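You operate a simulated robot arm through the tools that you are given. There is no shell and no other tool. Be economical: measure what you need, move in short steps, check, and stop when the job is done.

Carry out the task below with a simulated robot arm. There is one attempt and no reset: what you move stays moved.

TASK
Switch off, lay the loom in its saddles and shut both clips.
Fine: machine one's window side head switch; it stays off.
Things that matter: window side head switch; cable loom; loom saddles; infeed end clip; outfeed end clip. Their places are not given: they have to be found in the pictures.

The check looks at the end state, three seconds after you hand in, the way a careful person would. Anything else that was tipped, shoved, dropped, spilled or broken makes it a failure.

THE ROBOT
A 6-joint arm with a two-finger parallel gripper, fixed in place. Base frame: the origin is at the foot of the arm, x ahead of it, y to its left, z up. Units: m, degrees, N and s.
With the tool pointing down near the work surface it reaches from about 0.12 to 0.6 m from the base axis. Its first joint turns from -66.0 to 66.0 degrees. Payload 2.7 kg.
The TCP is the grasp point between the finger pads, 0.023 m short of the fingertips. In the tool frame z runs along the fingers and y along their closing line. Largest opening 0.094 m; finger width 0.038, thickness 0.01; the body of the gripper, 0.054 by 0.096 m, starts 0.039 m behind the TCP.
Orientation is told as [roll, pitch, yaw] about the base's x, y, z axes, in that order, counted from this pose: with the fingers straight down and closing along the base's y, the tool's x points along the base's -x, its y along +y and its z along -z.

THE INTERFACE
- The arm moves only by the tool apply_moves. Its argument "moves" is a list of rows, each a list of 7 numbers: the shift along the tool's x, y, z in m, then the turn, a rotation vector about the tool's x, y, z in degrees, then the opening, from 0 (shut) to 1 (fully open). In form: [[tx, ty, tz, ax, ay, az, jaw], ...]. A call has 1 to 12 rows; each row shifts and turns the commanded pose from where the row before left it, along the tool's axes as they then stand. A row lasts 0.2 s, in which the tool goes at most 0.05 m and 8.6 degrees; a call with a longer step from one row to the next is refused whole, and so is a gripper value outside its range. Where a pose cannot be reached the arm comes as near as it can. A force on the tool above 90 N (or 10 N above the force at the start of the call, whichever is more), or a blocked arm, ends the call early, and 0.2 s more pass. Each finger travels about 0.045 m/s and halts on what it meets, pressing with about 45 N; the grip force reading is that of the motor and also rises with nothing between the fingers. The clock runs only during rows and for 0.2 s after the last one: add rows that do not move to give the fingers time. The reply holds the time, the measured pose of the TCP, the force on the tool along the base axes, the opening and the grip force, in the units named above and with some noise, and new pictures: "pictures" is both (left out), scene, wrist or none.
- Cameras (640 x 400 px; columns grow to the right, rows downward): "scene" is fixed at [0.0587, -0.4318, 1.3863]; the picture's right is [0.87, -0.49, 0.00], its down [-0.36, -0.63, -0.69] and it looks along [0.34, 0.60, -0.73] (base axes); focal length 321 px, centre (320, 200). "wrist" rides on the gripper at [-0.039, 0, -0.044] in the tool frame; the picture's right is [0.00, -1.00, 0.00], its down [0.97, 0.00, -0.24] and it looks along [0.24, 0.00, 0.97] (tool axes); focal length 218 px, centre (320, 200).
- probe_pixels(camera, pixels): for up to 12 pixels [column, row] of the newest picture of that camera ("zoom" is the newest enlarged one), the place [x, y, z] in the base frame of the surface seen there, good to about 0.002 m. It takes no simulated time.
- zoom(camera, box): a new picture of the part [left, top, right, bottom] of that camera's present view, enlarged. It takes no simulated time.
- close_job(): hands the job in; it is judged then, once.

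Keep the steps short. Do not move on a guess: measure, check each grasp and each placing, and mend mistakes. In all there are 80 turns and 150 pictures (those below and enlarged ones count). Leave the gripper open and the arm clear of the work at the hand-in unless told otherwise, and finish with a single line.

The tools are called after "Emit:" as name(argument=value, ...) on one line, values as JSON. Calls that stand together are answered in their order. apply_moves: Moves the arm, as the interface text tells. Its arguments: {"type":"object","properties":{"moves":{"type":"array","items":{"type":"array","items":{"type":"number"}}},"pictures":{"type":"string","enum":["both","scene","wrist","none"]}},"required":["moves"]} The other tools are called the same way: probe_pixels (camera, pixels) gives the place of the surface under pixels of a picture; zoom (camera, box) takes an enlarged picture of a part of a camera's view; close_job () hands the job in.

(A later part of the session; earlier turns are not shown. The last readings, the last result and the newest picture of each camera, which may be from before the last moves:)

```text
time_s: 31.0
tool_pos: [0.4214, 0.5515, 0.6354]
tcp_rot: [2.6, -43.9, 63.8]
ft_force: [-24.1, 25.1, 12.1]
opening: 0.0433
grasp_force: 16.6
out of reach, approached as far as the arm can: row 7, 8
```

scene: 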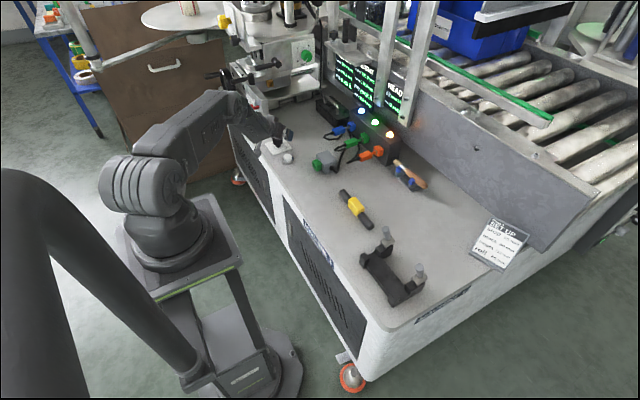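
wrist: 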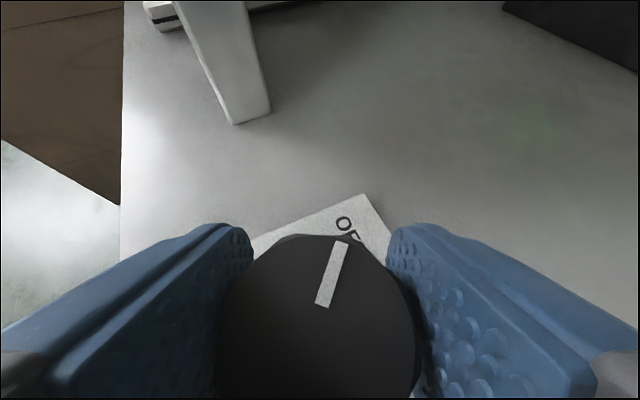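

The stripe now points at OFF and the fingers appear to slip slightly (end stop). Open, then lift away to check.

Emit:
apply_moves(moves=[[0, 0, 0, 0, 0, 0, 0.6], [0, 0, 0, 0, 0, 0, 1], [0, 0, 0, 0, 0, 0, 1], [0, 0, 0, 0, 0, 0, 1], [-0.015, 0, -0.02, 0, 0, 0, 1], [-0.02, 0, -0.03, 0, 0, 0, 1], [-0.02, 0, -0.03, 0, 0, 0, 1], [0, 0, 0, 0, 0, 0, 1]], pictures="wrist")

Emit:
zoom(camera="wrist", box=[220, 200, 460, 350])

```text
time_s: 32.8
tool_pos: [0.4261, 0.5348, 0.722]
tcp_rot: [2.4, -43.9, 63.2]
ft_force: [0.4, 0.3, 0.0]
opening: 0.0942
grasp_force: 0.1
out of reach, approached as far as the arm can: row 5
```

wrist: 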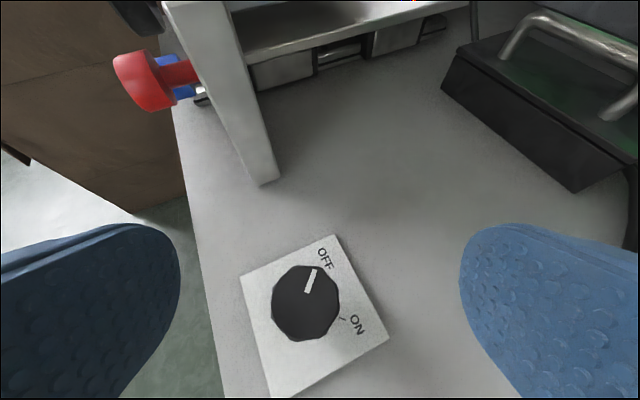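

```text
2.67 times, centred on (340, 275) of wrist
```

zoom: 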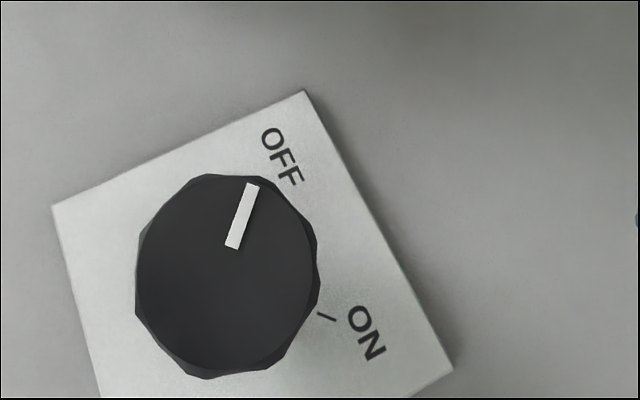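

The stripe points to OFF (~+45°). The switch is off. Retreat up and back, untilt, and yaw back to 0.

Emit:
apply_moves(moves=[[0.0048, -0.007, -0.046, 0, 0, 0, 1], [0.0048, -0.007, -0.046, 0, 0, 0, 1], [0.0048, -0.007, -0.046, 0, 0, 0, 1], [0.0048, -0.007, -0.046, 0, 0, 0, 1], [0, 0, 0, 0, 8, 0, 1], [0, 0, 0, 0, 8, 0, 1], [0, 0, 0, 0, 8, 0, 1], [0, 0, 0, 0, 8, 0, 1], [0, 0, 0, 0, 8, 0, 1], [0, 0, 0, 0, 4, 0, 1], [0, 0, 0, 0, 0, 0, 1]], pictures="none")

Emit:
apply_moves(moves=[[0, 0, 0, 0, 0, 8, 1], [0, 0, 0, 0, 0, 8, 1], [0, 0, 0, 0, 0, 8, 1], [0, 0, 0, 0, 0, 8, 1], [0, 0, 0, 0, 0, 8, 1], [0, 0, 0, 0, 0, 8, 1], [0, 0, 0, 0, 0, 8, 1], [0, 0, 0, 0, 0, 7, 1], [0, 0, 0, 0, 0, 0, 1]], pictures="none")

```text
time_s: 35.2
tool_pos: [0.3866, 0.3983, 0.8394]
tcp_rot: [4.6, -11.5, 65.4]
ft_force: [0.0, -0.3, -0.1]
opening: 0.0941
grasp_force: 0.1
out of reach, approached as far as the arm can: row 7, 9, 10
```

```text
time_s: 37.2
tool_pos: [0.3574, 0.304, 0.7886]
tcp_rot: [13.6, -1.5, 2.7]
ft_force: [0.7, -0.4, -0.6]
opening: 0.0938
grasp_force: 0.1
out of reach, approached as far as the arm can: row 5, 6, 7, 8
```

The pose drifted unexpectedly; I'll look before continuing.

Emit:
apply_moves(moves=[[0, 0, -0.01, 0, 0, 0, 1], [0, 0, 0, 0, 0, 0, 1]], pictures="both")

```text
time_s: 37.8
tool_pos: [0.3514, 0.2965, 0.7931]
tcp_rot: [13.0, -1.3, 2.8]
ft_force: [-0.3, 0.1, 0.3]
opening: 0.094
grasp_force: 0.0
out of reach, approached as far as the arm can: row 1
```

scene: 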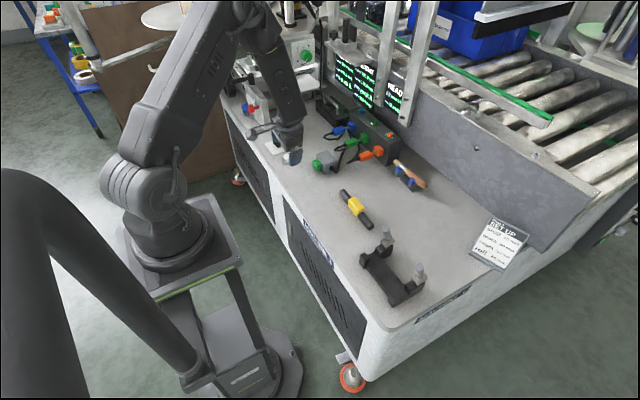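
wrist: 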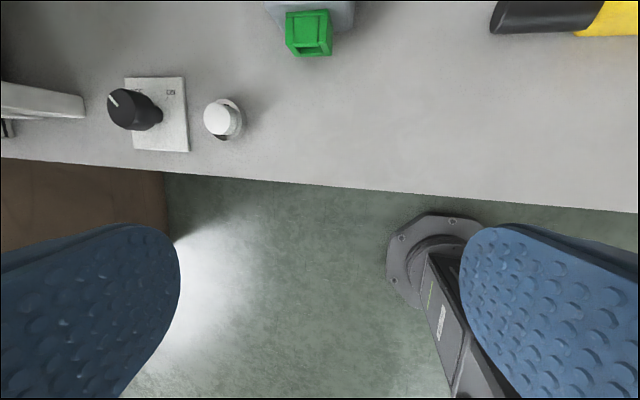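

The wrist passed its singular posture. I'll move up and towards the middle, in small steps, to free it.

Emit:
apply_moves(moves=[[0, -0.03, -0.03, 0, 0, 0, 1], [0, -0.03, -0.03, 0, 0, 0, 1], [0, -0.03, -0.03, 0, 0, 0, 1], [0, 0, 0, 0, 0, 0, 1]], pictures="none")

```text
time_s: 38.8
tool_pos: [0.3551, 0.1878, 0.8621]
tcp_rot: [12.4, -1.1, 2.7]
ft_force: [0.9, 0.7, -0.4]
opening: 0.0939
grasp_force: 0.1
```

Followed without complaint. Now remove the roll (≈12°) and yaw.

Emit:
apply_moves(moves=[[0, 0, -0.02, 4, 0, 0, 1], [0, 0, -0.02, 4, 0, 0, 1], [0, 0, 0, 4, 1, 2.7, 1], [0, 0, 0, 0, 0, 0, 1]], pictures="none")

```text
time_s: 39.8
tool_pos: [0.3503, 0.1709, 0.8715]
tcp_rot: [9.4, -1.5, 2.9]
ft_force: [0.1, -0.3, 0.3]
opening: 0.0941
grasp_force: 0.1
out of reach, approached as far as the arm can: row 1, 2, 3
```

Emit:
zoom(camera="scene", box=[150, 0, 350, 200])

```text
2.00 times, centred on (250, 100) of scene
```

zoom: 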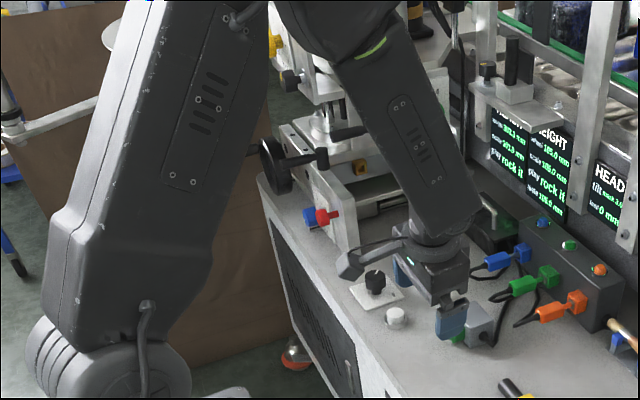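

The lamps on the control box went dark – the head is indeed off. The wrist is limited at yaw ~0 in this posture, but the loom (lying along y) needs a yaw of 90° anyway. I'll yaw toward +90°.

Emit:
apply_moves(moves=[[0, 0, 0, 0, 0, -8, 1], [0, 0, 0, 0, 0, -8, 1], [0, 0, 0, 0, 0, -8, 1], [0, 0, 0, 0, 0, -8, 1], [0, 0, 0, 0, 0, -8, 1], [0, 0, 0, 0, 0, -8, 1], [0, 0, 0, 0, 0, -8, 1], [0, 0, 0, 0, 0, -8, 1], [0, 0, 0, 0, 0, -8, 1], [0, 0, 0, 0, 0, -8, 1], [0, 0, 0, 0, 0, -7, 1], [0, 0, 0, 0, 0, 0, 1]], pictures="none")

```text
time_s: 42.4
tool_pos: [0.3512, 0.1714, 0.8706]
tcp_rot: [-0.9, -9.5, 90.1]
ft_force: [-0.1, 0.1, 0.5]
opening: 0.0942
grasp_force: 0.0
```

Yaw 90° reached. Remove the 9.5° tilt and move toward above the loom (centre ≈(0.493,0.113)).

Emit:
apply_moves(moves=[[0, 0, 0, 0, 5, 0, 1], [0, 0, 0, -1, 4.5, 0, 1], [0, 0, 0, 0, 0, 0, 1]], pictures="both")

```text
time_s: 43.2
tool_pos: [0.3496, 0.172, 0.8714]
tcp_rot: [-0.9, -7.3, 90.0]
ft_force: [0.4, -0.5, 0.1]
opening: 0.094
grasp_force: 0.0
out of reach, approached as far as the arm can: row 2
```

scene: 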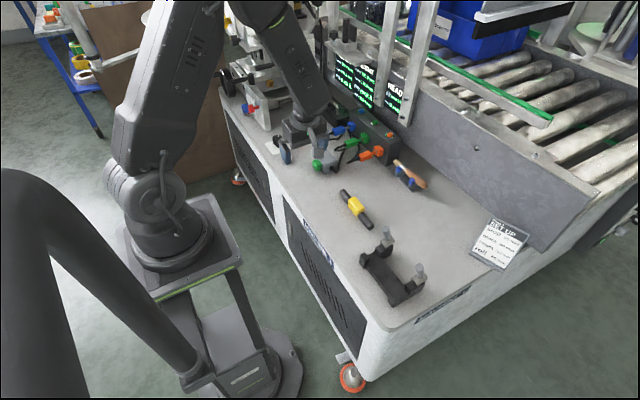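
wrist: 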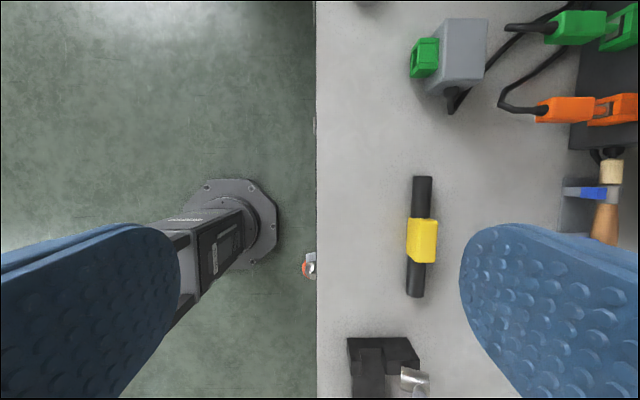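

Remaining tilt 7°. I'll move outward over the loom, where the forearm slopes more, then untilt.

Emit:
apply_moves(moves=[[0.015, -0.035, 0, 0, 0, 0, 1], [0.015, -0.035, 0, 0, 0, 0, 1], [0.015, -0.035, 0, 0, 0, 0, 1], [0.015, -0.035, 0, 0, 0, 0, 1], [0, 0, 0, 0, 4, 0, 1], [0, 0, 0, 0, 3.3, 0, 1], [0, 0, 0, 0, 0, 0, 1]], pictures="none")

```text
time_s: 44.8
tool_pos: [0.4703, 0.1074, 0.8472]
tcp_rot: [-1.2, -9.4, 90.1]
ft_force: [-0.4, 0.0, 0.2]
opening: 0.0937
grasp_force: 0.0
out of reach, approached as far as the arm can: row 2, 3, 4, 5, 6
```

This looks like a forearm-roll limit: the wrist sits in its flipped posture. To unwind it, I'll return to a free spot at (0.35,0.17,0.87), yaw to 26° (radial), then swing the tool axis around the forearm direction.

Emit:
apply_moves(moves=[[-0.021, 0.04, -0.008, 0, 0, 0, 1], [-0.021, 0.04, -0.008, 0, 0, 0, 1], [-0.021, 0.04, -0.008, 0, 0, 0, 1], [0, 0, 0, 0, 0, 8, 1], [0, 0, 0, 0, 0, 8, 1], [0, 0, 0, 0, 0, 8, 1], [0, 0, 0, 0, 0, 8, 1], [0, 0, 0, 0, 0, 8, 1], [0, 0, 0, 0, 0, 8, 1], [0, 0, 0, 0, 0, 8, 1], [0, 0, 0, 0, 0, 8, 1]], pictures="none")

Emit:
apply_moves(moves=[[0, 0, 0, -6, -5, 0, 1], [0, 0, 0, -6, -5, 0, 1], [0, 0, 0, 0, -8, 0, 1], [0, 0, 0, 0, -8, 0, 1], [0, 0, 0, 0, -6, 0, 1], [0, 0, 0, 0, 0, 0, 1]], pictures="none")

```text
time_s: 47.2
tool_pos: [0.3501, 0.1653, 0.8792]
tcp_rot: [7.7, -5.3, 25.5]
ft_force: [0.6, 0.1, 0.0]
opening: 0.094
grasp_force: 0.0
```

```text
time_s: 48.6
tool_pos: [0.3506, 0.1654, 0.8783]
tcp_rot: [24.1, -35.6, 14.2]
ft_force: [-0.2, 0.0, -0.3]
opening: 0.0938
grasp_force: 0.0
```

Following well: tool axis now 42° out, 26° left of radial. Swing it back to the radial plane from the outer side.

Emit:
apply_moves(moves=[[0, 0, 0, 6, 0, 0, 1], [0, 0, 0, 6, 0, 0, 1], [0, 0, 0, 5, 0, 0, 1], [0, 0, 0, 0, 0, 0, 1]], pictures="scene")

```text
time_s: 49.6
tool_pos: [0.3513, 0.1673, 0.879]
tcp_rot: [7.2, -35.4, 14.2]
ft_force: [-0.2, -0.4, 0.7]
opening: 0.094
grasp_force: 0.2
```

scene: 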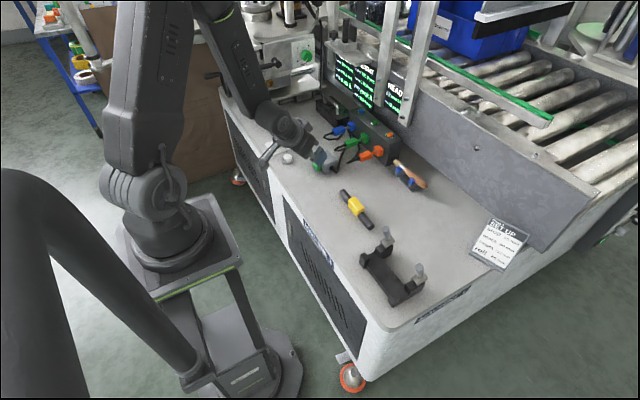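

The tool axis is radial at 36° tilt. Now bring it straight down in the radial plane through the aligned posture.

Emit:
apply_moves(moves=[[0, 0, 0, 1, 5.9, 0, 1], [0, 0, 0, 1, 5.9, 0, 1], [0, 0, 0, 1, 5.9, 0, 1], [0, 0, 0, 1, 5.9, 0, 1], [0, 0, 0, 1, 5.9, 0, 1], [0, 0, 0, 1, 5.9, 0, 1], [0, 0, 0, 0, 0, 0, 1]], pictures="none")

```text
time_s: 51.2
tool_pos: [0.3507, 0.1662, 0.8785]
tcp_rot: [5.6, -29.5, 14.9]
ft_force: [-0.1, -0.3, 0.6]
opening: 0.0939
grasp_force: 0.0
out of reach, approached as far as the arm can: row 2, 3, 4, 5, 6
```

It can't cross directly; so unwinding must continue around the right side. I'll swing the tool axis right, then down, then centre.

Emit:
apply_moves(moves=[[0, 0, 0, 0, -5, 0, 1], [0, 0, 0, 6, 0, 0, 1], [0, 0, 0, 6, 0, 0, 1], [0, 0, 0, 6, 0, 0, 1], [0, 0, 0, 2, 5, 0, 1], [0, 0, 0, 0, 7, 0, 1], [0, 0, 0, 0, 7, 0, 1], [0, 0, 0, 0, 7, 0, 1], [0, 0, 0, 0, 0, 0, 1]], pictures="none")

```text
time_s: 53.2
tool_pos: [0.3509, 0.1662, 0.8786]
tcp_rot: [-11.6, -9.1, 8.2]
ft_force: [-0.3, 1.4, -0.3]
opening: 0.094
grasp_force: 0.1
```

Worked. Now centre to vertical.

Emit:
apply_moves(moves=[[0, 0, 0, 0, 5, 0, 1], [0, 0, 0, -4, 4, 0, 1], [0, 0, 0, -4, 0, 0, 1], [0, 0, 0, -3.6, 0, 4, 1], [0, 0, 0, 0, 0, 4, 1], [0, 0, 0, 0, 0, 0, 1]], pictures="none")

```text
time_s: 54.6
tool_pos: [0.3379, 0.1581, 0.8603]
tcp_rot: [-6.7, -4.2, -0.9]
ft_force: [-0.4, 0.3, 0.3]
opening: 0.094
grasp_force: 0.0
out of reach, approached as far as the arm can: row 3, 4, 5
```

Maybe the forearm is too steep here. Move outward/up and retry the vertical.

Emit:
apply_moves(moves=[[-0.035, 0, -0.02, 0, 0, 0, 1], [-0.035, 0, -0.02, 0, 0, 0, 1], [-0.03, 0, -0.02, 0, 0, 0, 1], [0, 0, 0, -3.5, 2, 0, 1], [0, 0, 0, -3.3, 2.2, -1, 1], [0, 0, 0, 0, 0, 0, 1]], pictures="scene")

```text
time_s: 56.0
tool_pos: [0.4123, 0.1508, 0.8952]
tcp_rot: [-9.0, -5.7, -0.8]
ft_force: [0.4, 0.5, -0.5]
opening: 0.0941
grasp_force: 0.1
out of reach, approached as far as the arm can: row 1, 2, 3, 4, 5
```

scene: 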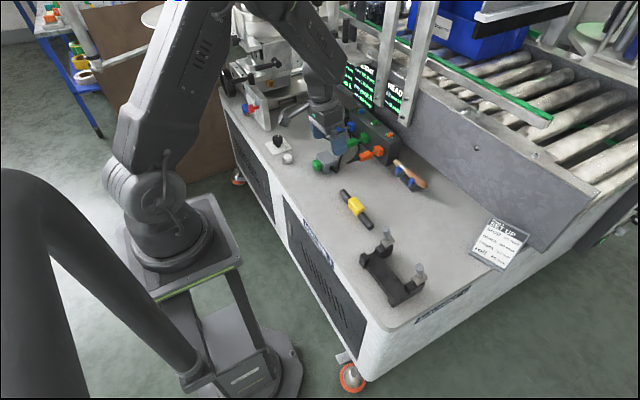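

The wrist's roll is limited on both sides of this flipped posture, so it must cross exactly in the arm's plane. I'll do that at y=0 where the plane is easily aligned: move there while tilting outward.

Emit:
apply_moves(moves=[[0, -0.03, 0, 3, -4, 0, 1], [0, -0.03, 0, 3, -6, 0, 1], [0, -0.03, 0, 2, -6, 0, 1], [0, -0.03, 0, 0, -7, 0, 1], [0, -0.03, 0, 0, -7, 0, 1], [0, 0, 0, 0, -4, 0, 1], [0, 0, 0, -6, 0, 0, 1], [0, 0, 0, -6, 0, 0, 1], [0, 0, 0, -5, 0, 0, 1], [0, 0, 0, 0, 0, 0, 1]], pictures="none")

```text
time_s: 58.2
tool_pos: [0.4047, 0.0062, 0.9303]
tcp_rot: [-4.4, -38.2, 10.3]
ft_force: [-0.7, 0.4, 0.1]
opening: 0.0941
grasp_force: 0.2
```

Emit:
apply_moves(moves=[[0, -0.006, 0, -4.4, 0, 0, 1], [0, 0, 0, 3.17, 0, 4.06, 1], [0, 0, 0, 3.17, 0, 4.06, 1], [0, 0, 0, 0, 0, 0, 1]], pictures="none")

```text
time_s: 59.2
tool_pos: [0.4047, -0.0, 0.9315]
tcp_rot: [-0.1, -38.2, -0.2]
ft_force: [0.9, 0.0, -0.5]
opening: 0.0938
grasp_force: 0.0
```

Aligned: y=0, roll 0, yaw 0, tilt 38°. Now untilt in-plane.

Emit:
apply_moves(moves=[[0, 0, 0, 0, 8.5, 0, 1], [0, 0, 0, 0, 8.5, 0, 1], [0, 0, 0, 0, 8.5, 0, 1], [0, 0, 0, 0, 8.5, 0, 1], [0, 0, 0, 0, 4.2, 0, 1], [0, 0, 0, 0, 0, 0, 1]], pictures="none")

```text
time_s: 60.6
tool_pos: [0.4035, -0.0014, 0.9304]
tcp_rot: [-0.6, -36.9, -0.1]
ft_force: [-0.2, -0.1, -0.4]
opening: 0.0939
grasp_force: 0.1
out of reach, approached as far as the arm can: row 1, 2, 3, 4, 5
```

Blocked again. Let me look at the wrist posture closely.

Emit:
apply_moves(moves=[[0, 0, 0, 0, 0, 0, 1]], pictures="scene")

Emit:
zoom(camera="scene", box=[180, 0, 460, 190])

```text
time_s: 61.0
tool_pos: [0.4036, -0.0023, 0.9305]
tcp_rot: [-0.7, -36.9, -0.2]
ft_force: [0.1, 0.1, 0.2]
opening: 0.094
grasp_force: 0.0
```

scene: 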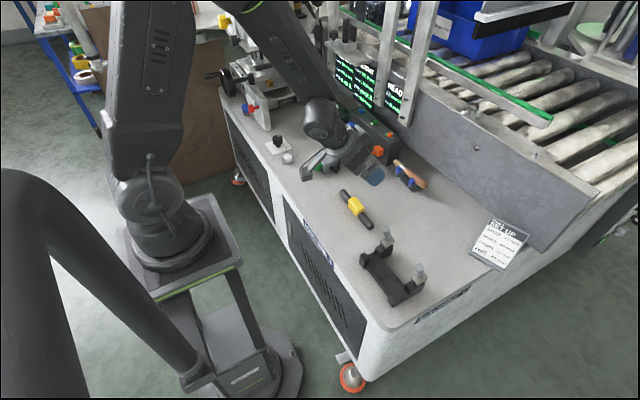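

```text
2.11 times, centred on (320, 95) of scene
```

zoom: 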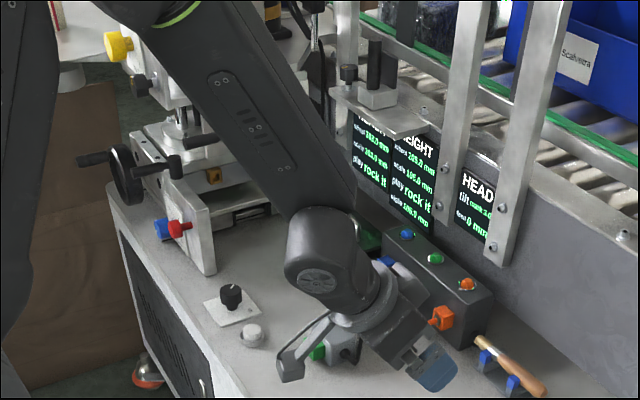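

The wrist drum is rolled ~50° because at 37° the tool is collinear with the forearm. I'll tilt well beyond (to ~61°) first so the roll aligns in-plane, then check.

Emit:
apply_moves(moves=[[0, 0.0023, 0, -0.7, -8, 0, 1], [0, 0, 0, 0, -8, 0, 1], [0, 0, 0, 0, -8, 0, 1], [0, 0, 0, 0, 0, 0, 1], [0, 0, 0, 0, 0, 0, 1]], pictures="none")

```text
time_s: 62.2
tool_pos: [0.4038, -0.0009, 0.929]
tcp_rot: [0.2, -60.8, -0.2]
ft_force: [-0.5, 1.3, -0.2]
opening: 0.0941
grasp_force: 0.1
```

Now in-plane at 61°. Untilt straight through with maximum steps.

Emit:
apply_moves(moves=[[0, 0.0009, 0, 0, 8.5, 0, 1], [0, 0, 0, 0, 8.5, 0, 1], [0, 0, 0, 0, 8.5, 0, 1], [0, 0, 0, 0, 8.5, 0, 1], [0, 0, 0, 0, 8.5, 0, 1], [0, 0, 0, 0, 8.5, 0, 1], [0, 0, 0, 0, 8.5, 0, 1], [0, 0, 0, 0, 1.3, 0, 1], [0, 0, 0, 0, 0, 0, 1]], pictures="none")

```text
time_s: 64.2
tool_pos: [0.4085, 0.0197, 0.9297]
tcp_rot: [3.5, -7.4, 1.9]
ft_force: [0.4, -0.3, 0.8]
opening: 0.0939
grasp_force: 0.0
out of reach, approached as far as the arm can: row 3, 4
```

It crossed. Remove the leftovers to reach the vertical.

Emit:
apply_moves(moves=[[0, 0, 0, 3.5, 4, 0, 1], [0, 0, 0, 0, 3.4, 1.9, 1], [0, 0, 0, 0, 0, 0, 1]], pictures="scene")

```text
time_s: 65.0
tool_pos: [0.4075, 0.02, 0.9307]
tcp_rot: [0.1, 0.0, 0.0]
ft_force: [-0.6, 0.2, 0.7]
opening: 0.094
grasp_force: 0.0
```

scene: 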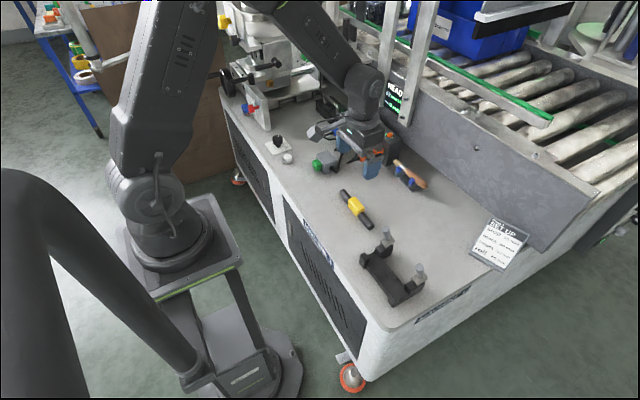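

Vertical and yaw 0 again. Now view the saddle fixture from above: move to (0.42,−0.10,0.85).

Emit:
apply_moves(moves=[[0, -0.04, 0.02, 0, 0, 0, 1], [0, -0.04, 0.02, 0, 0, 0, 1], [-0.01, -0.04, 0.02, 0, 0, 0, 1], [0, 0, 0.01, 0, 0, 0, 1], [0, 0, 0, 0, 0, 0, 1]], pictures="wrist")

Emit:
zoom(camera="wrist", box=[200, 80, 480, 250])

Emit:
zoom(camera="scene", box=[350, 225, 440, 310])

Emit:
zoom(camera="scene", box=[325, 180, 395, 235])

```text
time_s: 66.2
tool_pos: [0.4197, -0.1, 0.8594]
tcp_rot: [0.1, -0.1, 0.1]
ft_force: [-0.5, 0.0, -0.4]
opening: 0.094
grasp_force: 0.1
```

wrist: 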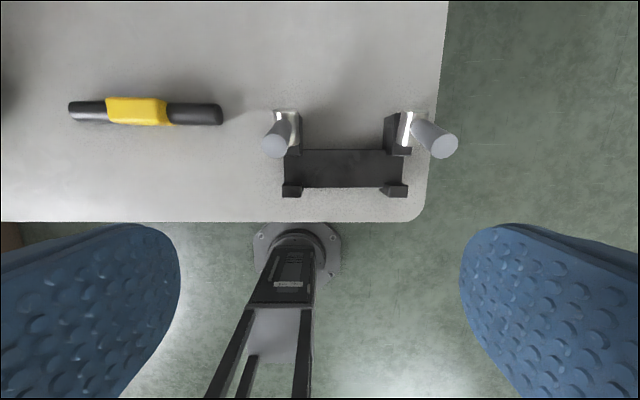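

```text
2.29 times, centred on (340, 165) of wrist
```

zoom: 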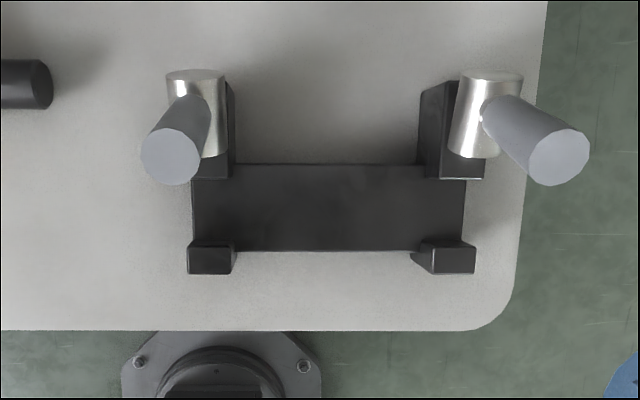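

```text
4.71 times, centred on (395, 268) of scene
```

zoom: 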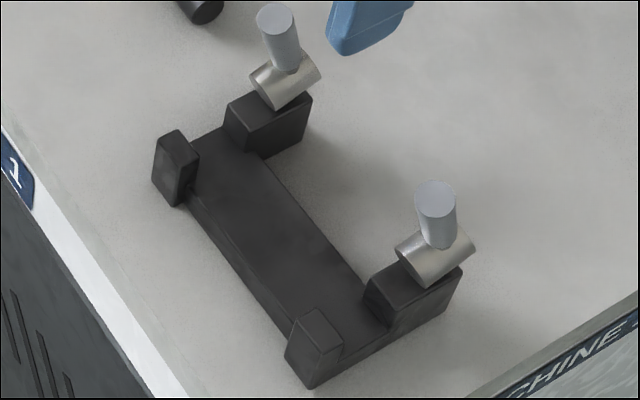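

```text
7.27 times, centred on (360, 208) of scene
```

zoom: 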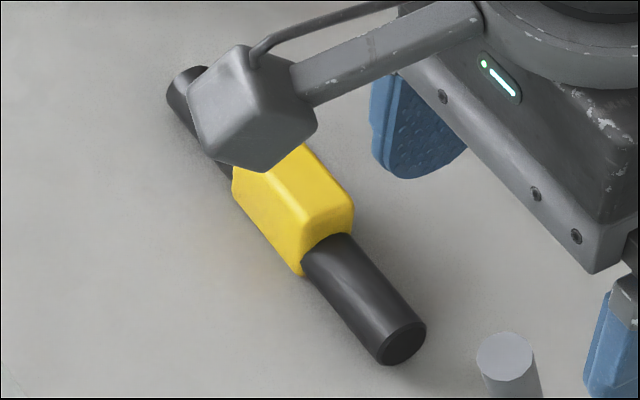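

I need the clip geometry: is the rod upright, where's the barrel, post heights. Probe via wrist zoom and the scene.

Emit:
zoom(camera="wrist", box=[250, 95, 470, 205])

Emit:
probe_pixels(camera="zoom", pixels=[[70, 140], [100, 50], [105, 95], [60, 55], [135, 60], [455, 60], [485, 50], [555, 140], [460, 125], [440, 180], [300, 200], [125, 278]])

Emit:
zoom(camera="scene", box=[375, 225, 435, 285])

Emit:
probe_pixels(camera="zoom", pixels=[[108, 60], [130, 135], [100, 150], [160, 120], [460, 265], [470, 360], [430, 380], [490, 350], [90, 200], [420, 440], [60, 230], [150, 220]])

```text
2.91 times, centred on (360, 150) of wrist
```

zoom: 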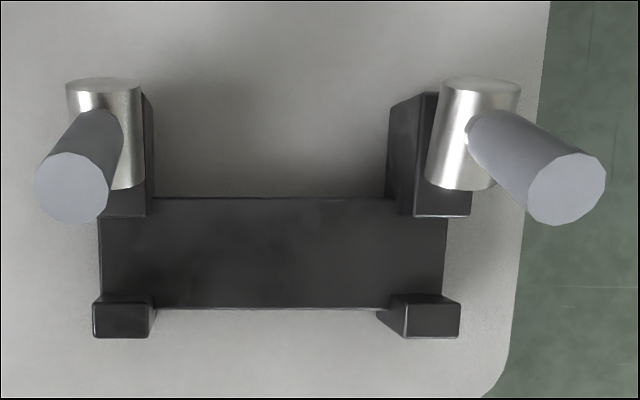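

```text
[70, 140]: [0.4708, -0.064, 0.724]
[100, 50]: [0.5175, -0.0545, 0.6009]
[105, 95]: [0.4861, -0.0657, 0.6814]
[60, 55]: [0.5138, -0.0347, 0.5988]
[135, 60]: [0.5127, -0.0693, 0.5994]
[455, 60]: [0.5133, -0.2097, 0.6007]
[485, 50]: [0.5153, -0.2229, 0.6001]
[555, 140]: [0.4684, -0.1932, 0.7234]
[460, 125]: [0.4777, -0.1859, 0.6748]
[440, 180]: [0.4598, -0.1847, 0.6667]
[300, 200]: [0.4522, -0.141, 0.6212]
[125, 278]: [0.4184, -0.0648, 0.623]
```

```text
6.67 times, centred on (405, 255) of scene
```

zoom: 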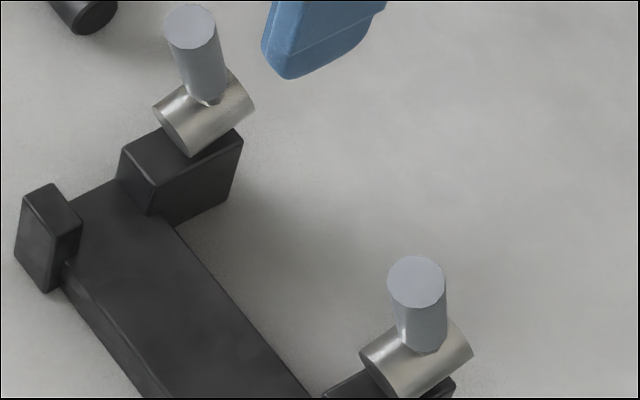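

```text
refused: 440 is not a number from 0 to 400
```

Emit:
probe_pixels(camera="zoom", pixels=[[190, 25], [195, 60], [205, 95], [165, 115], [185, 145], [240, 90], [215, 105], [240, 145], [150, 165], [160, 205], [50, 200], [45, 270]])

Emit:
probe_pixels(camera="wrist", pixels=[[70, 112], [222, 114], [107, 111], [170, 112], [138, 98], [138, 124], [138, 111], [195, 104], [195, 123], [195, 112], [85, 112], [271, 128]])

```text
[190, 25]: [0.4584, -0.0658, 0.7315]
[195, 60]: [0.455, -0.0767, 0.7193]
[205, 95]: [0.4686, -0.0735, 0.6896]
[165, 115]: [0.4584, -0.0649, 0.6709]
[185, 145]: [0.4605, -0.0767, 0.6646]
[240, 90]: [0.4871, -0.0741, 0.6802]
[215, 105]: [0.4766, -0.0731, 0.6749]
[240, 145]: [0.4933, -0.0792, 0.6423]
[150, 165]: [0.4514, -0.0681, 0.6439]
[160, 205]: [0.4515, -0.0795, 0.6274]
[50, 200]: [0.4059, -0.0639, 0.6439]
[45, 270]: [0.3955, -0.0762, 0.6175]
```

```text
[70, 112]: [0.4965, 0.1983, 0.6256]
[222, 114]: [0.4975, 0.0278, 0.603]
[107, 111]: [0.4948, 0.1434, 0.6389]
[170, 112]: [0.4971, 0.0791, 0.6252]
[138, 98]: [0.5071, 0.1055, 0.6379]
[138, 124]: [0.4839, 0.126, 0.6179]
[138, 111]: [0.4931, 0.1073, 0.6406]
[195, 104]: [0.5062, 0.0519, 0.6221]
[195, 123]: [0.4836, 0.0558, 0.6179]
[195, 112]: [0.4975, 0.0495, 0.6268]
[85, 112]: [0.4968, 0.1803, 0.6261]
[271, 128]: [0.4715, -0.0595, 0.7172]
```

The rods lean ~15° toward −x (over the gap), so the clips swing about a y-axis over the gap. Before gripping the loom I need the size of the bracket on the gripper, to choose yaw.

Emit:
probe_pixels(camera="scene", pixels=[[346, 196], [350, 203], [357, 197], [352, 188], [362, 191], [370, 188], [380, 184], [388, 178]])

```text
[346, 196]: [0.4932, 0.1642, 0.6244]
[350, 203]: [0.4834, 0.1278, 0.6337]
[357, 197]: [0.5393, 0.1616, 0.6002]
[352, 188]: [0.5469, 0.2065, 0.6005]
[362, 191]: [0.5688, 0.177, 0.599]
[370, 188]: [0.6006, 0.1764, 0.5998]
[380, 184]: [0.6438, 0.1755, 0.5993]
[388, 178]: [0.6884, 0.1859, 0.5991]
```

I'll use yaw 90° (bracket then falls outside the rods, ~8 mm clear). Go above the loom (0.495,0.111), z≈0.78, then yaw.

Emit:
apply_moves(moves=[[-0.015, 0.042, 0.01, 0, 0, 0, 1], [-0.015, 0.042, 0.01, 0, 0, 0, 1], [-0.015, 0.042, 0.01, 0, 0, 0, 1], [-0.015, 0.042, 0.01, 0, 0, 0, 1], [-0.015, 0.043, 0.01, 0, 0, 0, 1], [0, 0, 0, 0, 0, 0, 1]], pictures="none")

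Emit:
apply_moves(moves=[[0, 0, 0, 0, 0, -8, 1], [0, 0, 0, 0, 0, -8, 1], [0, 0, 0, 0, 0, -8, 1], [0, 0, 0, 0, 0, -8, 1], [0, 0, 0, 0, 0, -8, 1], [0, 0, 0, 0, 0, -8, 1], [0, 0, 0, 0, 0, -8, 1], [0, 0, 0, 0, 0, -8, 1], [0, 0, 0, 0, 0, -8, 1], [0, 0, 0, 0, 0, -8, 1], [0, 0, 0, 0, 0, -8, 1], [0, 0, 0, 0, 0, -2, 1]], pictures="wrist")

```text
time_s: 67.6
tool_pos: [0.4937, 0.1116, 0.8094]
tcp_rot: [0.1, -0.1, 0.0]
ft_force: [0.6, -0.1, 0.6]
opening: 0.094
grasp_force: 0.2
```

```text
time_s: 70.2
tool_pos: [0.494, 0.1118, 0.8102]
tcp_rot: [-0.1, -0.1, 90.2]
ft_force: [-0.5, 1.2, 0.5]
opening: 0.0939
grasp_force: 0.0
```

wrist: 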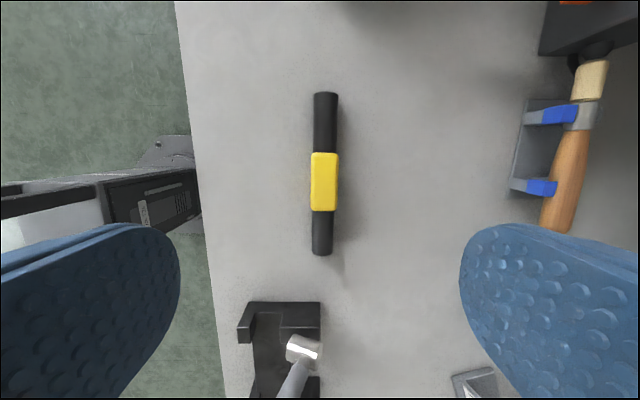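

Loom lies well between the fingers. Measure its edges precisely.

Emit:
probe_pixels(camera="wrist", pixels=[[326, 96], [321, 250], [315, 182], [335, 182], [325, 156], [325, 208], [325, 130], [322, 230]])

```text
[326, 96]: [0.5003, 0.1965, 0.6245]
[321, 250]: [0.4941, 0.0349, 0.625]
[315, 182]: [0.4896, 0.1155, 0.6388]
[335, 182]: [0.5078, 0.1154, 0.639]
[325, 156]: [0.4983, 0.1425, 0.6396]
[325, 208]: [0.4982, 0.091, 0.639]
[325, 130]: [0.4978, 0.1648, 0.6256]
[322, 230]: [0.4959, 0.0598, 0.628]
```

Loom centre (0.4975,0.115), skewed ~2°. Adjust and descend to z≈0.633 around the yellow body.

Emit:
apply_moves(moves=[[-0.003, -0.0035, 0.04, 0, 0, 2, 1], [0, 0, 0.04, 0, 0, 0, 1], [0, 0, 0.04, 0, 0, 0, 1], [0, 0, 0.03, 0, 0, 0, 1], [0, 0, 0.015, 0, 0, 0, 1], [0, 0, 0.012, 0, 0, 0, 1], [0, 0, 0, 0, 0, 0, 1]], pictures="wrist")

```text
time_s: 71.8
tool_pos: [0.4976, 0.1139, 0.6333]
tcp_rot: [-0.1, -0.2, 88.1]
ft_force: [-0.6, 0.8, 0.2]
opening: 0.0939
grasp_force: 0.1
```

wrist: 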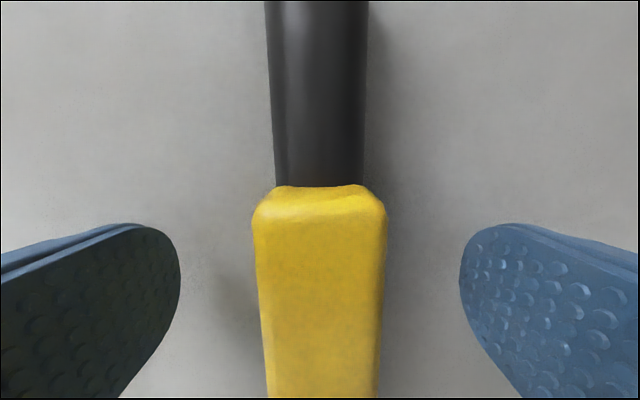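

Well centred. Close, then lift 0.13 m and straighten yaw by 2°.

Emit:
apply_moves(moves=[[0, 0, 0, 0, 0, 0, 0.6], [0, 0, 0, 0, 0, 0, 0.2], [0, 0, 0, 0, 0, 0, 0.2], [0, 0, 0, 0, 0, 0, 0.2], [0, 0, 0, 0, 0, 0, 0.2], [0, 0, -0.02, 0, 0, 0, 0.2], [0, 0, -0.04, 0, 0, 0, 0.2], [0, 0, -0.04, 0, 0, 0, 0.2], [0, 0, -0.03, 0, 0, -2, 0.2], [0, 0, -0.03, 0, 0, 0, 0.2], [0, 0, 0, 0, 0, 0, 0.2]], pictures="both")

```text
time_s: 74.2
tool_pos: [0.497, 0.1136, 0.7931]
tcp_rot: [-0.1, -0.1, 90.1]
ft_force: [0.3, 0.1, -2.2]
opening: 0.0274
grasp_force: 45.1
```

scene: 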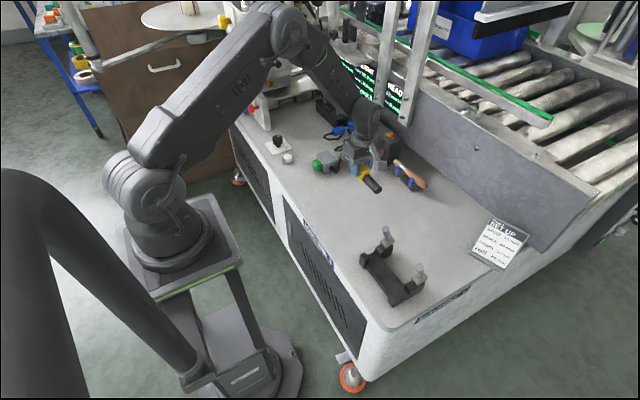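
wrist: 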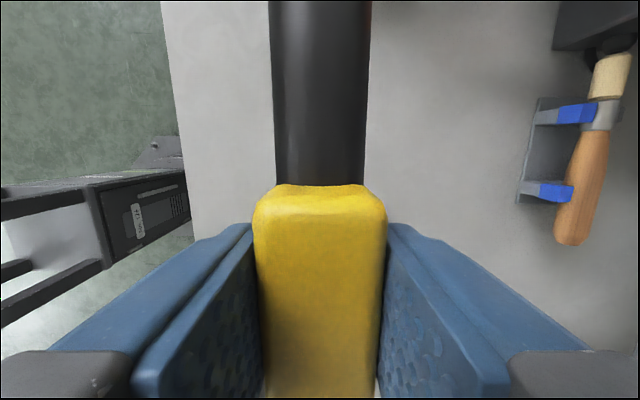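

Loom held and lifted. Now measure the saddle gap accurately with the unobstructed scene view.

Emit:
zoom(camera="scene", box=[350, 220, 440, 310])

Emit:
probe_pixels(camera="zoom", pixels=[[180, 160], [245, 110], [250, 150], [280, 130], [215, 160], [330, 340], [345, 300], [375, 270], [410, 300], [280, 240], [200, 200], [195, 140]])

```text
4.44 times, centred on (395, 265) of scene
```

zoom: 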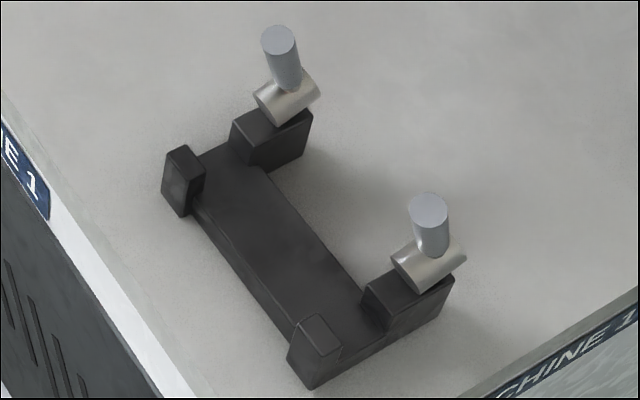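

```text
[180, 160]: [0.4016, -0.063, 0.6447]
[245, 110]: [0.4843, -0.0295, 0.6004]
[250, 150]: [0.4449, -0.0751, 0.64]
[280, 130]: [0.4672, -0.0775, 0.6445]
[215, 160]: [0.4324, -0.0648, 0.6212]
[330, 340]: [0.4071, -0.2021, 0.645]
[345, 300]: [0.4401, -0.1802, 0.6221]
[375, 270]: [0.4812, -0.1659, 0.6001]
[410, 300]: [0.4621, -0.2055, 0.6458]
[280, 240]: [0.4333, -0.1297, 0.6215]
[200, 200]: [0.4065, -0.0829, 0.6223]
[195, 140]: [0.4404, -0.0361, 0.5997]
```

Emit:
zoom(camera="scene", box=[368, 228, 424, 263])

Emit:
probe_pixels(camera="zoom", pixels=[[240, 250], [250, 260], [290, 300], [300, 320], [230, 245], [50, 300], [110, 350], [120, 365], [90, 310], [200, 30], [240, 60], [215, 110]])

Emit:
zoom(camera="scene", box=[400, 262, 456, 312])

Emit:
probe_pixels(camera="zoom", pixels=[[140, 180], [155, 215], [130, 205], [170, 70], [180, 10], [120, 110], [250, 90], [320, 20], [100, 290], [90, 330], [60, 350], [200, 130]])

```text
11.43 times, centred on (396, 246) of scene
```

zoom: 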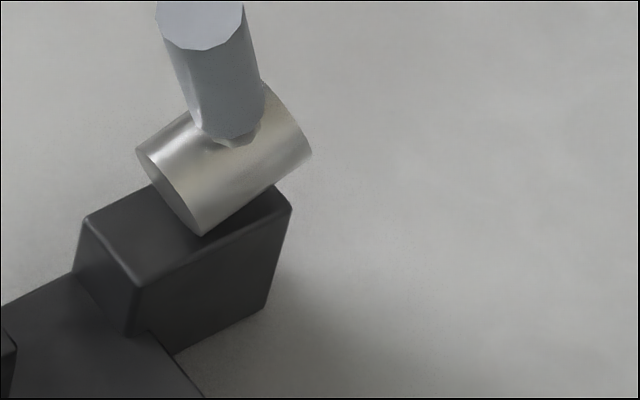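

```text
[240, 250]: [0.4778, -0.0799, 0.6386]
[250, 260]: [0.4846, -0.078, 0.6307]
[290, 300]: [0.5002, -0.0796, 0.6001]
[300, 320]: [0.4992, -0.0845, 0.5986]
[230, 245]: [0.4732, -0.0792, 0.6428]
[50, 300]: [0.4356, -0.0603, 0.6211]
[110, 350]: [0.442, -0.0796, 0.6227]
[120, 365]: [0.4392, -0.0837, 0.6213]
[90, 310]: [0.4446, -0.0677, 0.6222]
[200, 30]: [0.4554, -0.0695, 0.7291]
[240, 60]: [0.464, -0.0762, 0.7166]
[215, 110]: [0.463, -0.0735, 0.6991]
```

```text
8.00 times, centred on (428, 287) of scene
```

zoom: 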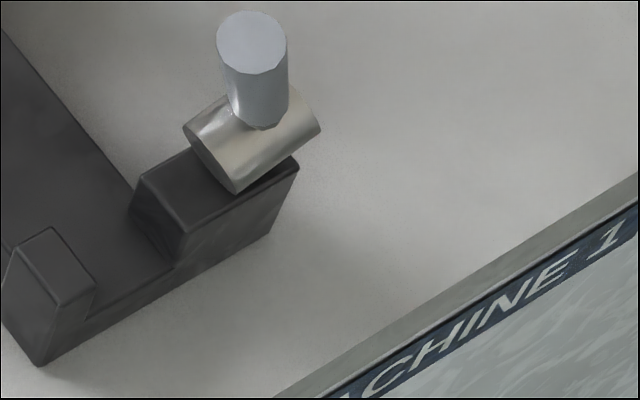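

```text
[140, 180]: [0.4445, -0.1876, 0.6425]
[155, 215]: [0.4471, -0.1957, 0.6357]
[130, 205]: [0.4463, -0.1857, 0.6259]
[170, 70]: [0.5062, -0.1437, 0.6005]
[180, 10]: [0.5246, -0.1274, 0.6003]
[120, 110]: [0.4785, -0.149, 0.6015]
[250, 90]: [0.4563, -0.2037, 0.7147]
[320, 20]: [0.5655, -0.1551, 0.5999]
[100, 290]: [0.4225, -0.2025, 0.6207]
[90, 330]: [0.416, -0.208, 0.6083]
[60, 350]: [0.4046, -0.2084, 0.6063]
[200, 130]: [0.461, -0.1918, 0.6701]
```

Gap centre x ≈0.432, saddles' mid y ≈−0.130. Carry the loom over at z≈0.79 (clear of rods at 0.735).

Emit:
apply_moves(moves=[[0.0408, 0.0108, 0, 0, 0, 0, 0.2], [0.0408, 0.0108, 0, 0, 0, 0, 0.2], [0.0408, 0.0108, 0, 0, 0, 0, 0.2], [0.0408, 0.0108, 0, 0, 0, 0, 0.2], [0.0408, 0.0108, 0, 0, 0, 0, 0.2], [0.0408, 0.0108, 0, 0, 0, 0, 0.2], [0, 0, 0, 0, 0, 0, 0.2]], pictures="both")

Emit:
zoom(camera="scene", box=[350, 200, 450, 310])

```text
time_s: 75.8
tool_pos: [0.4322, -0.1308, 0.7933]
tcp_rot: [-0.2, -0.2, 90.2]
ft_force: [0.6, 0.9, -0.1]
opening: 0.0273
grasp_force: 45.2
```

scene: 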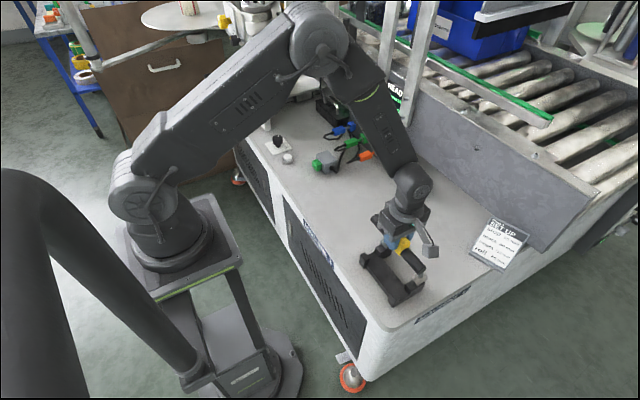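
wrist: 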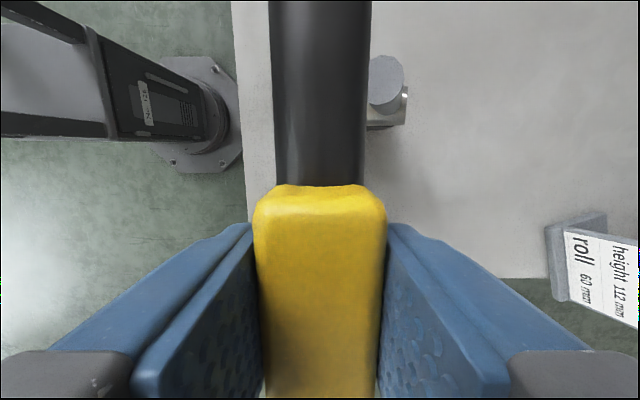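

```text
3.64 times, centred on (400, 255) of scene
```

zoom: 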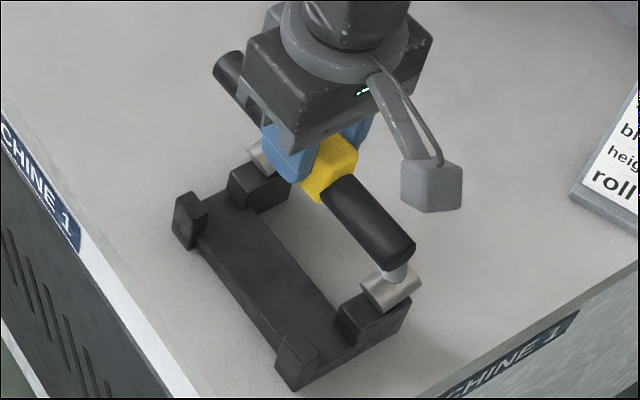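

Check the bracket block versus the outfeed rod.

Emit:
probe_pixels(camera="zoom", pixels=[[410, 205], [430, 208], [455, 205], [405, 170], [420, 185], [385, 100], [410, 140], [395, 272], [410, 240], [340, 195], [385, 255], [330, 190]])

```text
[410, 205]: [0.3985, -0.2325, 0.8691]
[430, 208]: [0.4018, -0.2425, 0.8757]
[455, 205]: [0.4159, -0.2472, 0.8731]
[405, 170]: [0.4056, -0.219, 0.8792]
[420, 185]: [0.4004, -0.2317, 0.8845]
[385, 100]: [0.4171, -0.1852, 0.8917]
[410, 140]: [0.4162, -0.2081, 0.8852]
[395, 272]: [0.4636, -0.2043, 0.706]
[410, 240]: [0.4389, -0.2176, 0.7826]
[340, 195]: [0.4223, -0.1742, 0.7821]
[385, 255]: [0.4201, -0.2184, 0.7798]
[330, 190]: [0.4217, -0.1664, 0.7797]
```

Clear. Lower to z≈0.69 (loom just above the posts) and look.

Emit:
apply_moves(moves=[[0, 0, 0.03, 0, 0, 0, 0.2], [0, 0, 0.03, 0, 0, 0, 0.2], [0, 0, 0.025, 0, 0, 0, 0.2], [0, 0, 0.018, 0, 0, 0, 0.2], [0, 0, 0, 0, 0, 0, 0.2]], pictures="both")

Emit:
zoom(camera="scene", box=[350, 220, 450, 310])

```text
time_s: 77.0
tool_pos: [0.4328, -0.1307, 0.6903]
tcp_rot: [-0.1, -0.1, 90.2]
ft_force: [0.4, 0.5, -1.5]
opening: 0.0276
grasp_force: 44.8
```

scene: 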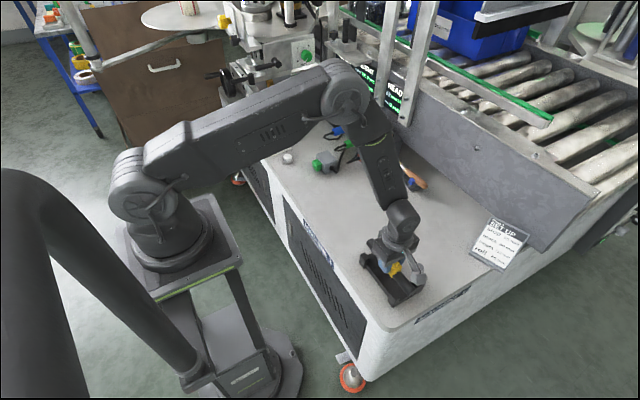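
wrist: 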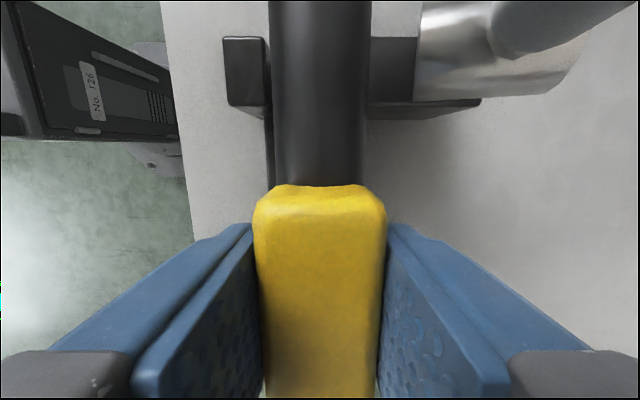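

```text
4.44 times, centred on (400, 265) of scene
```

zoom: 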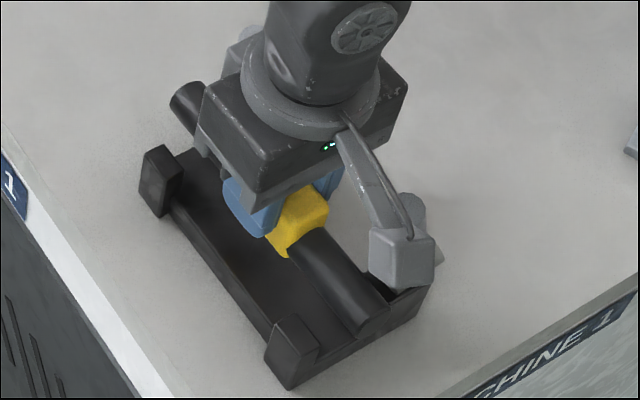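

Emit:
probe_pixels(camera="wrist", pixels=[[262, 60], [228, 60], [375, 70], [400, 90], [280, 60], [320, 60], [362, 60]])

```text
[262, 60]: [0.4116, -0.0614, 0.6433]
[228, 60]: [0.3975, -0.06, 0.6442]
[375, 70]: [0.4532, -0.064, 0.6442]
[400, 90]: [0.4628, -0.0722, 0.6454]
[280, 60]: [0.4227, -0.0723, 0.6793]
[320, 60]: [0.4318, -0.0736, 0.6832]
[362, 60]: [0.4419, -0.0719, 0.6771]
```

Gap is 0.413–0.446; loom at 0.432. Nudge −1.5 mm in x and lower gently into the saddles.

Emit:
apply_moves(moves=[[0, 0.0015, 0.01, 0, 0, 0, 0.2], [0, 0, 0.01, 0, 0, 0, 0.2], [0, 0, 0.008, 0, 0, 0, 0.2], [0, 0, 0.005, 0, 0, 0, 0.2], [0, 0, 0.0025, 0, 0, 0, 0.2], [0, 0, 0, 0, 0, 0, 0.2]], pictures="wrist")

```text
time_s: 78.4
tool_pos: [0.4323, -0.1304, 0.6559]
tcp_rot: [-0.1, 0.0, 90.1]
ft_force: [-5.7, -0.1, 17.7]
opening: 0.0275
grasp_force: 45.6
5 turns are left
```

wrist: 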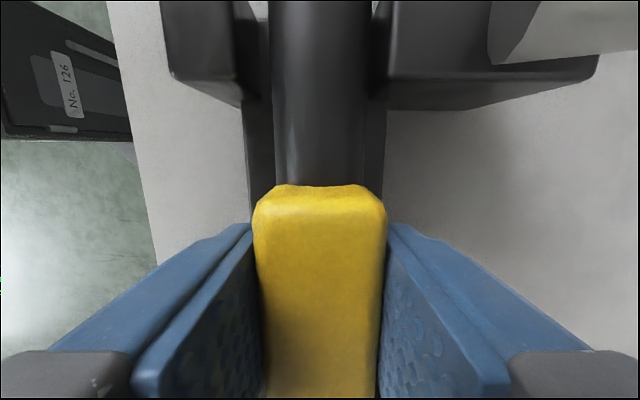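

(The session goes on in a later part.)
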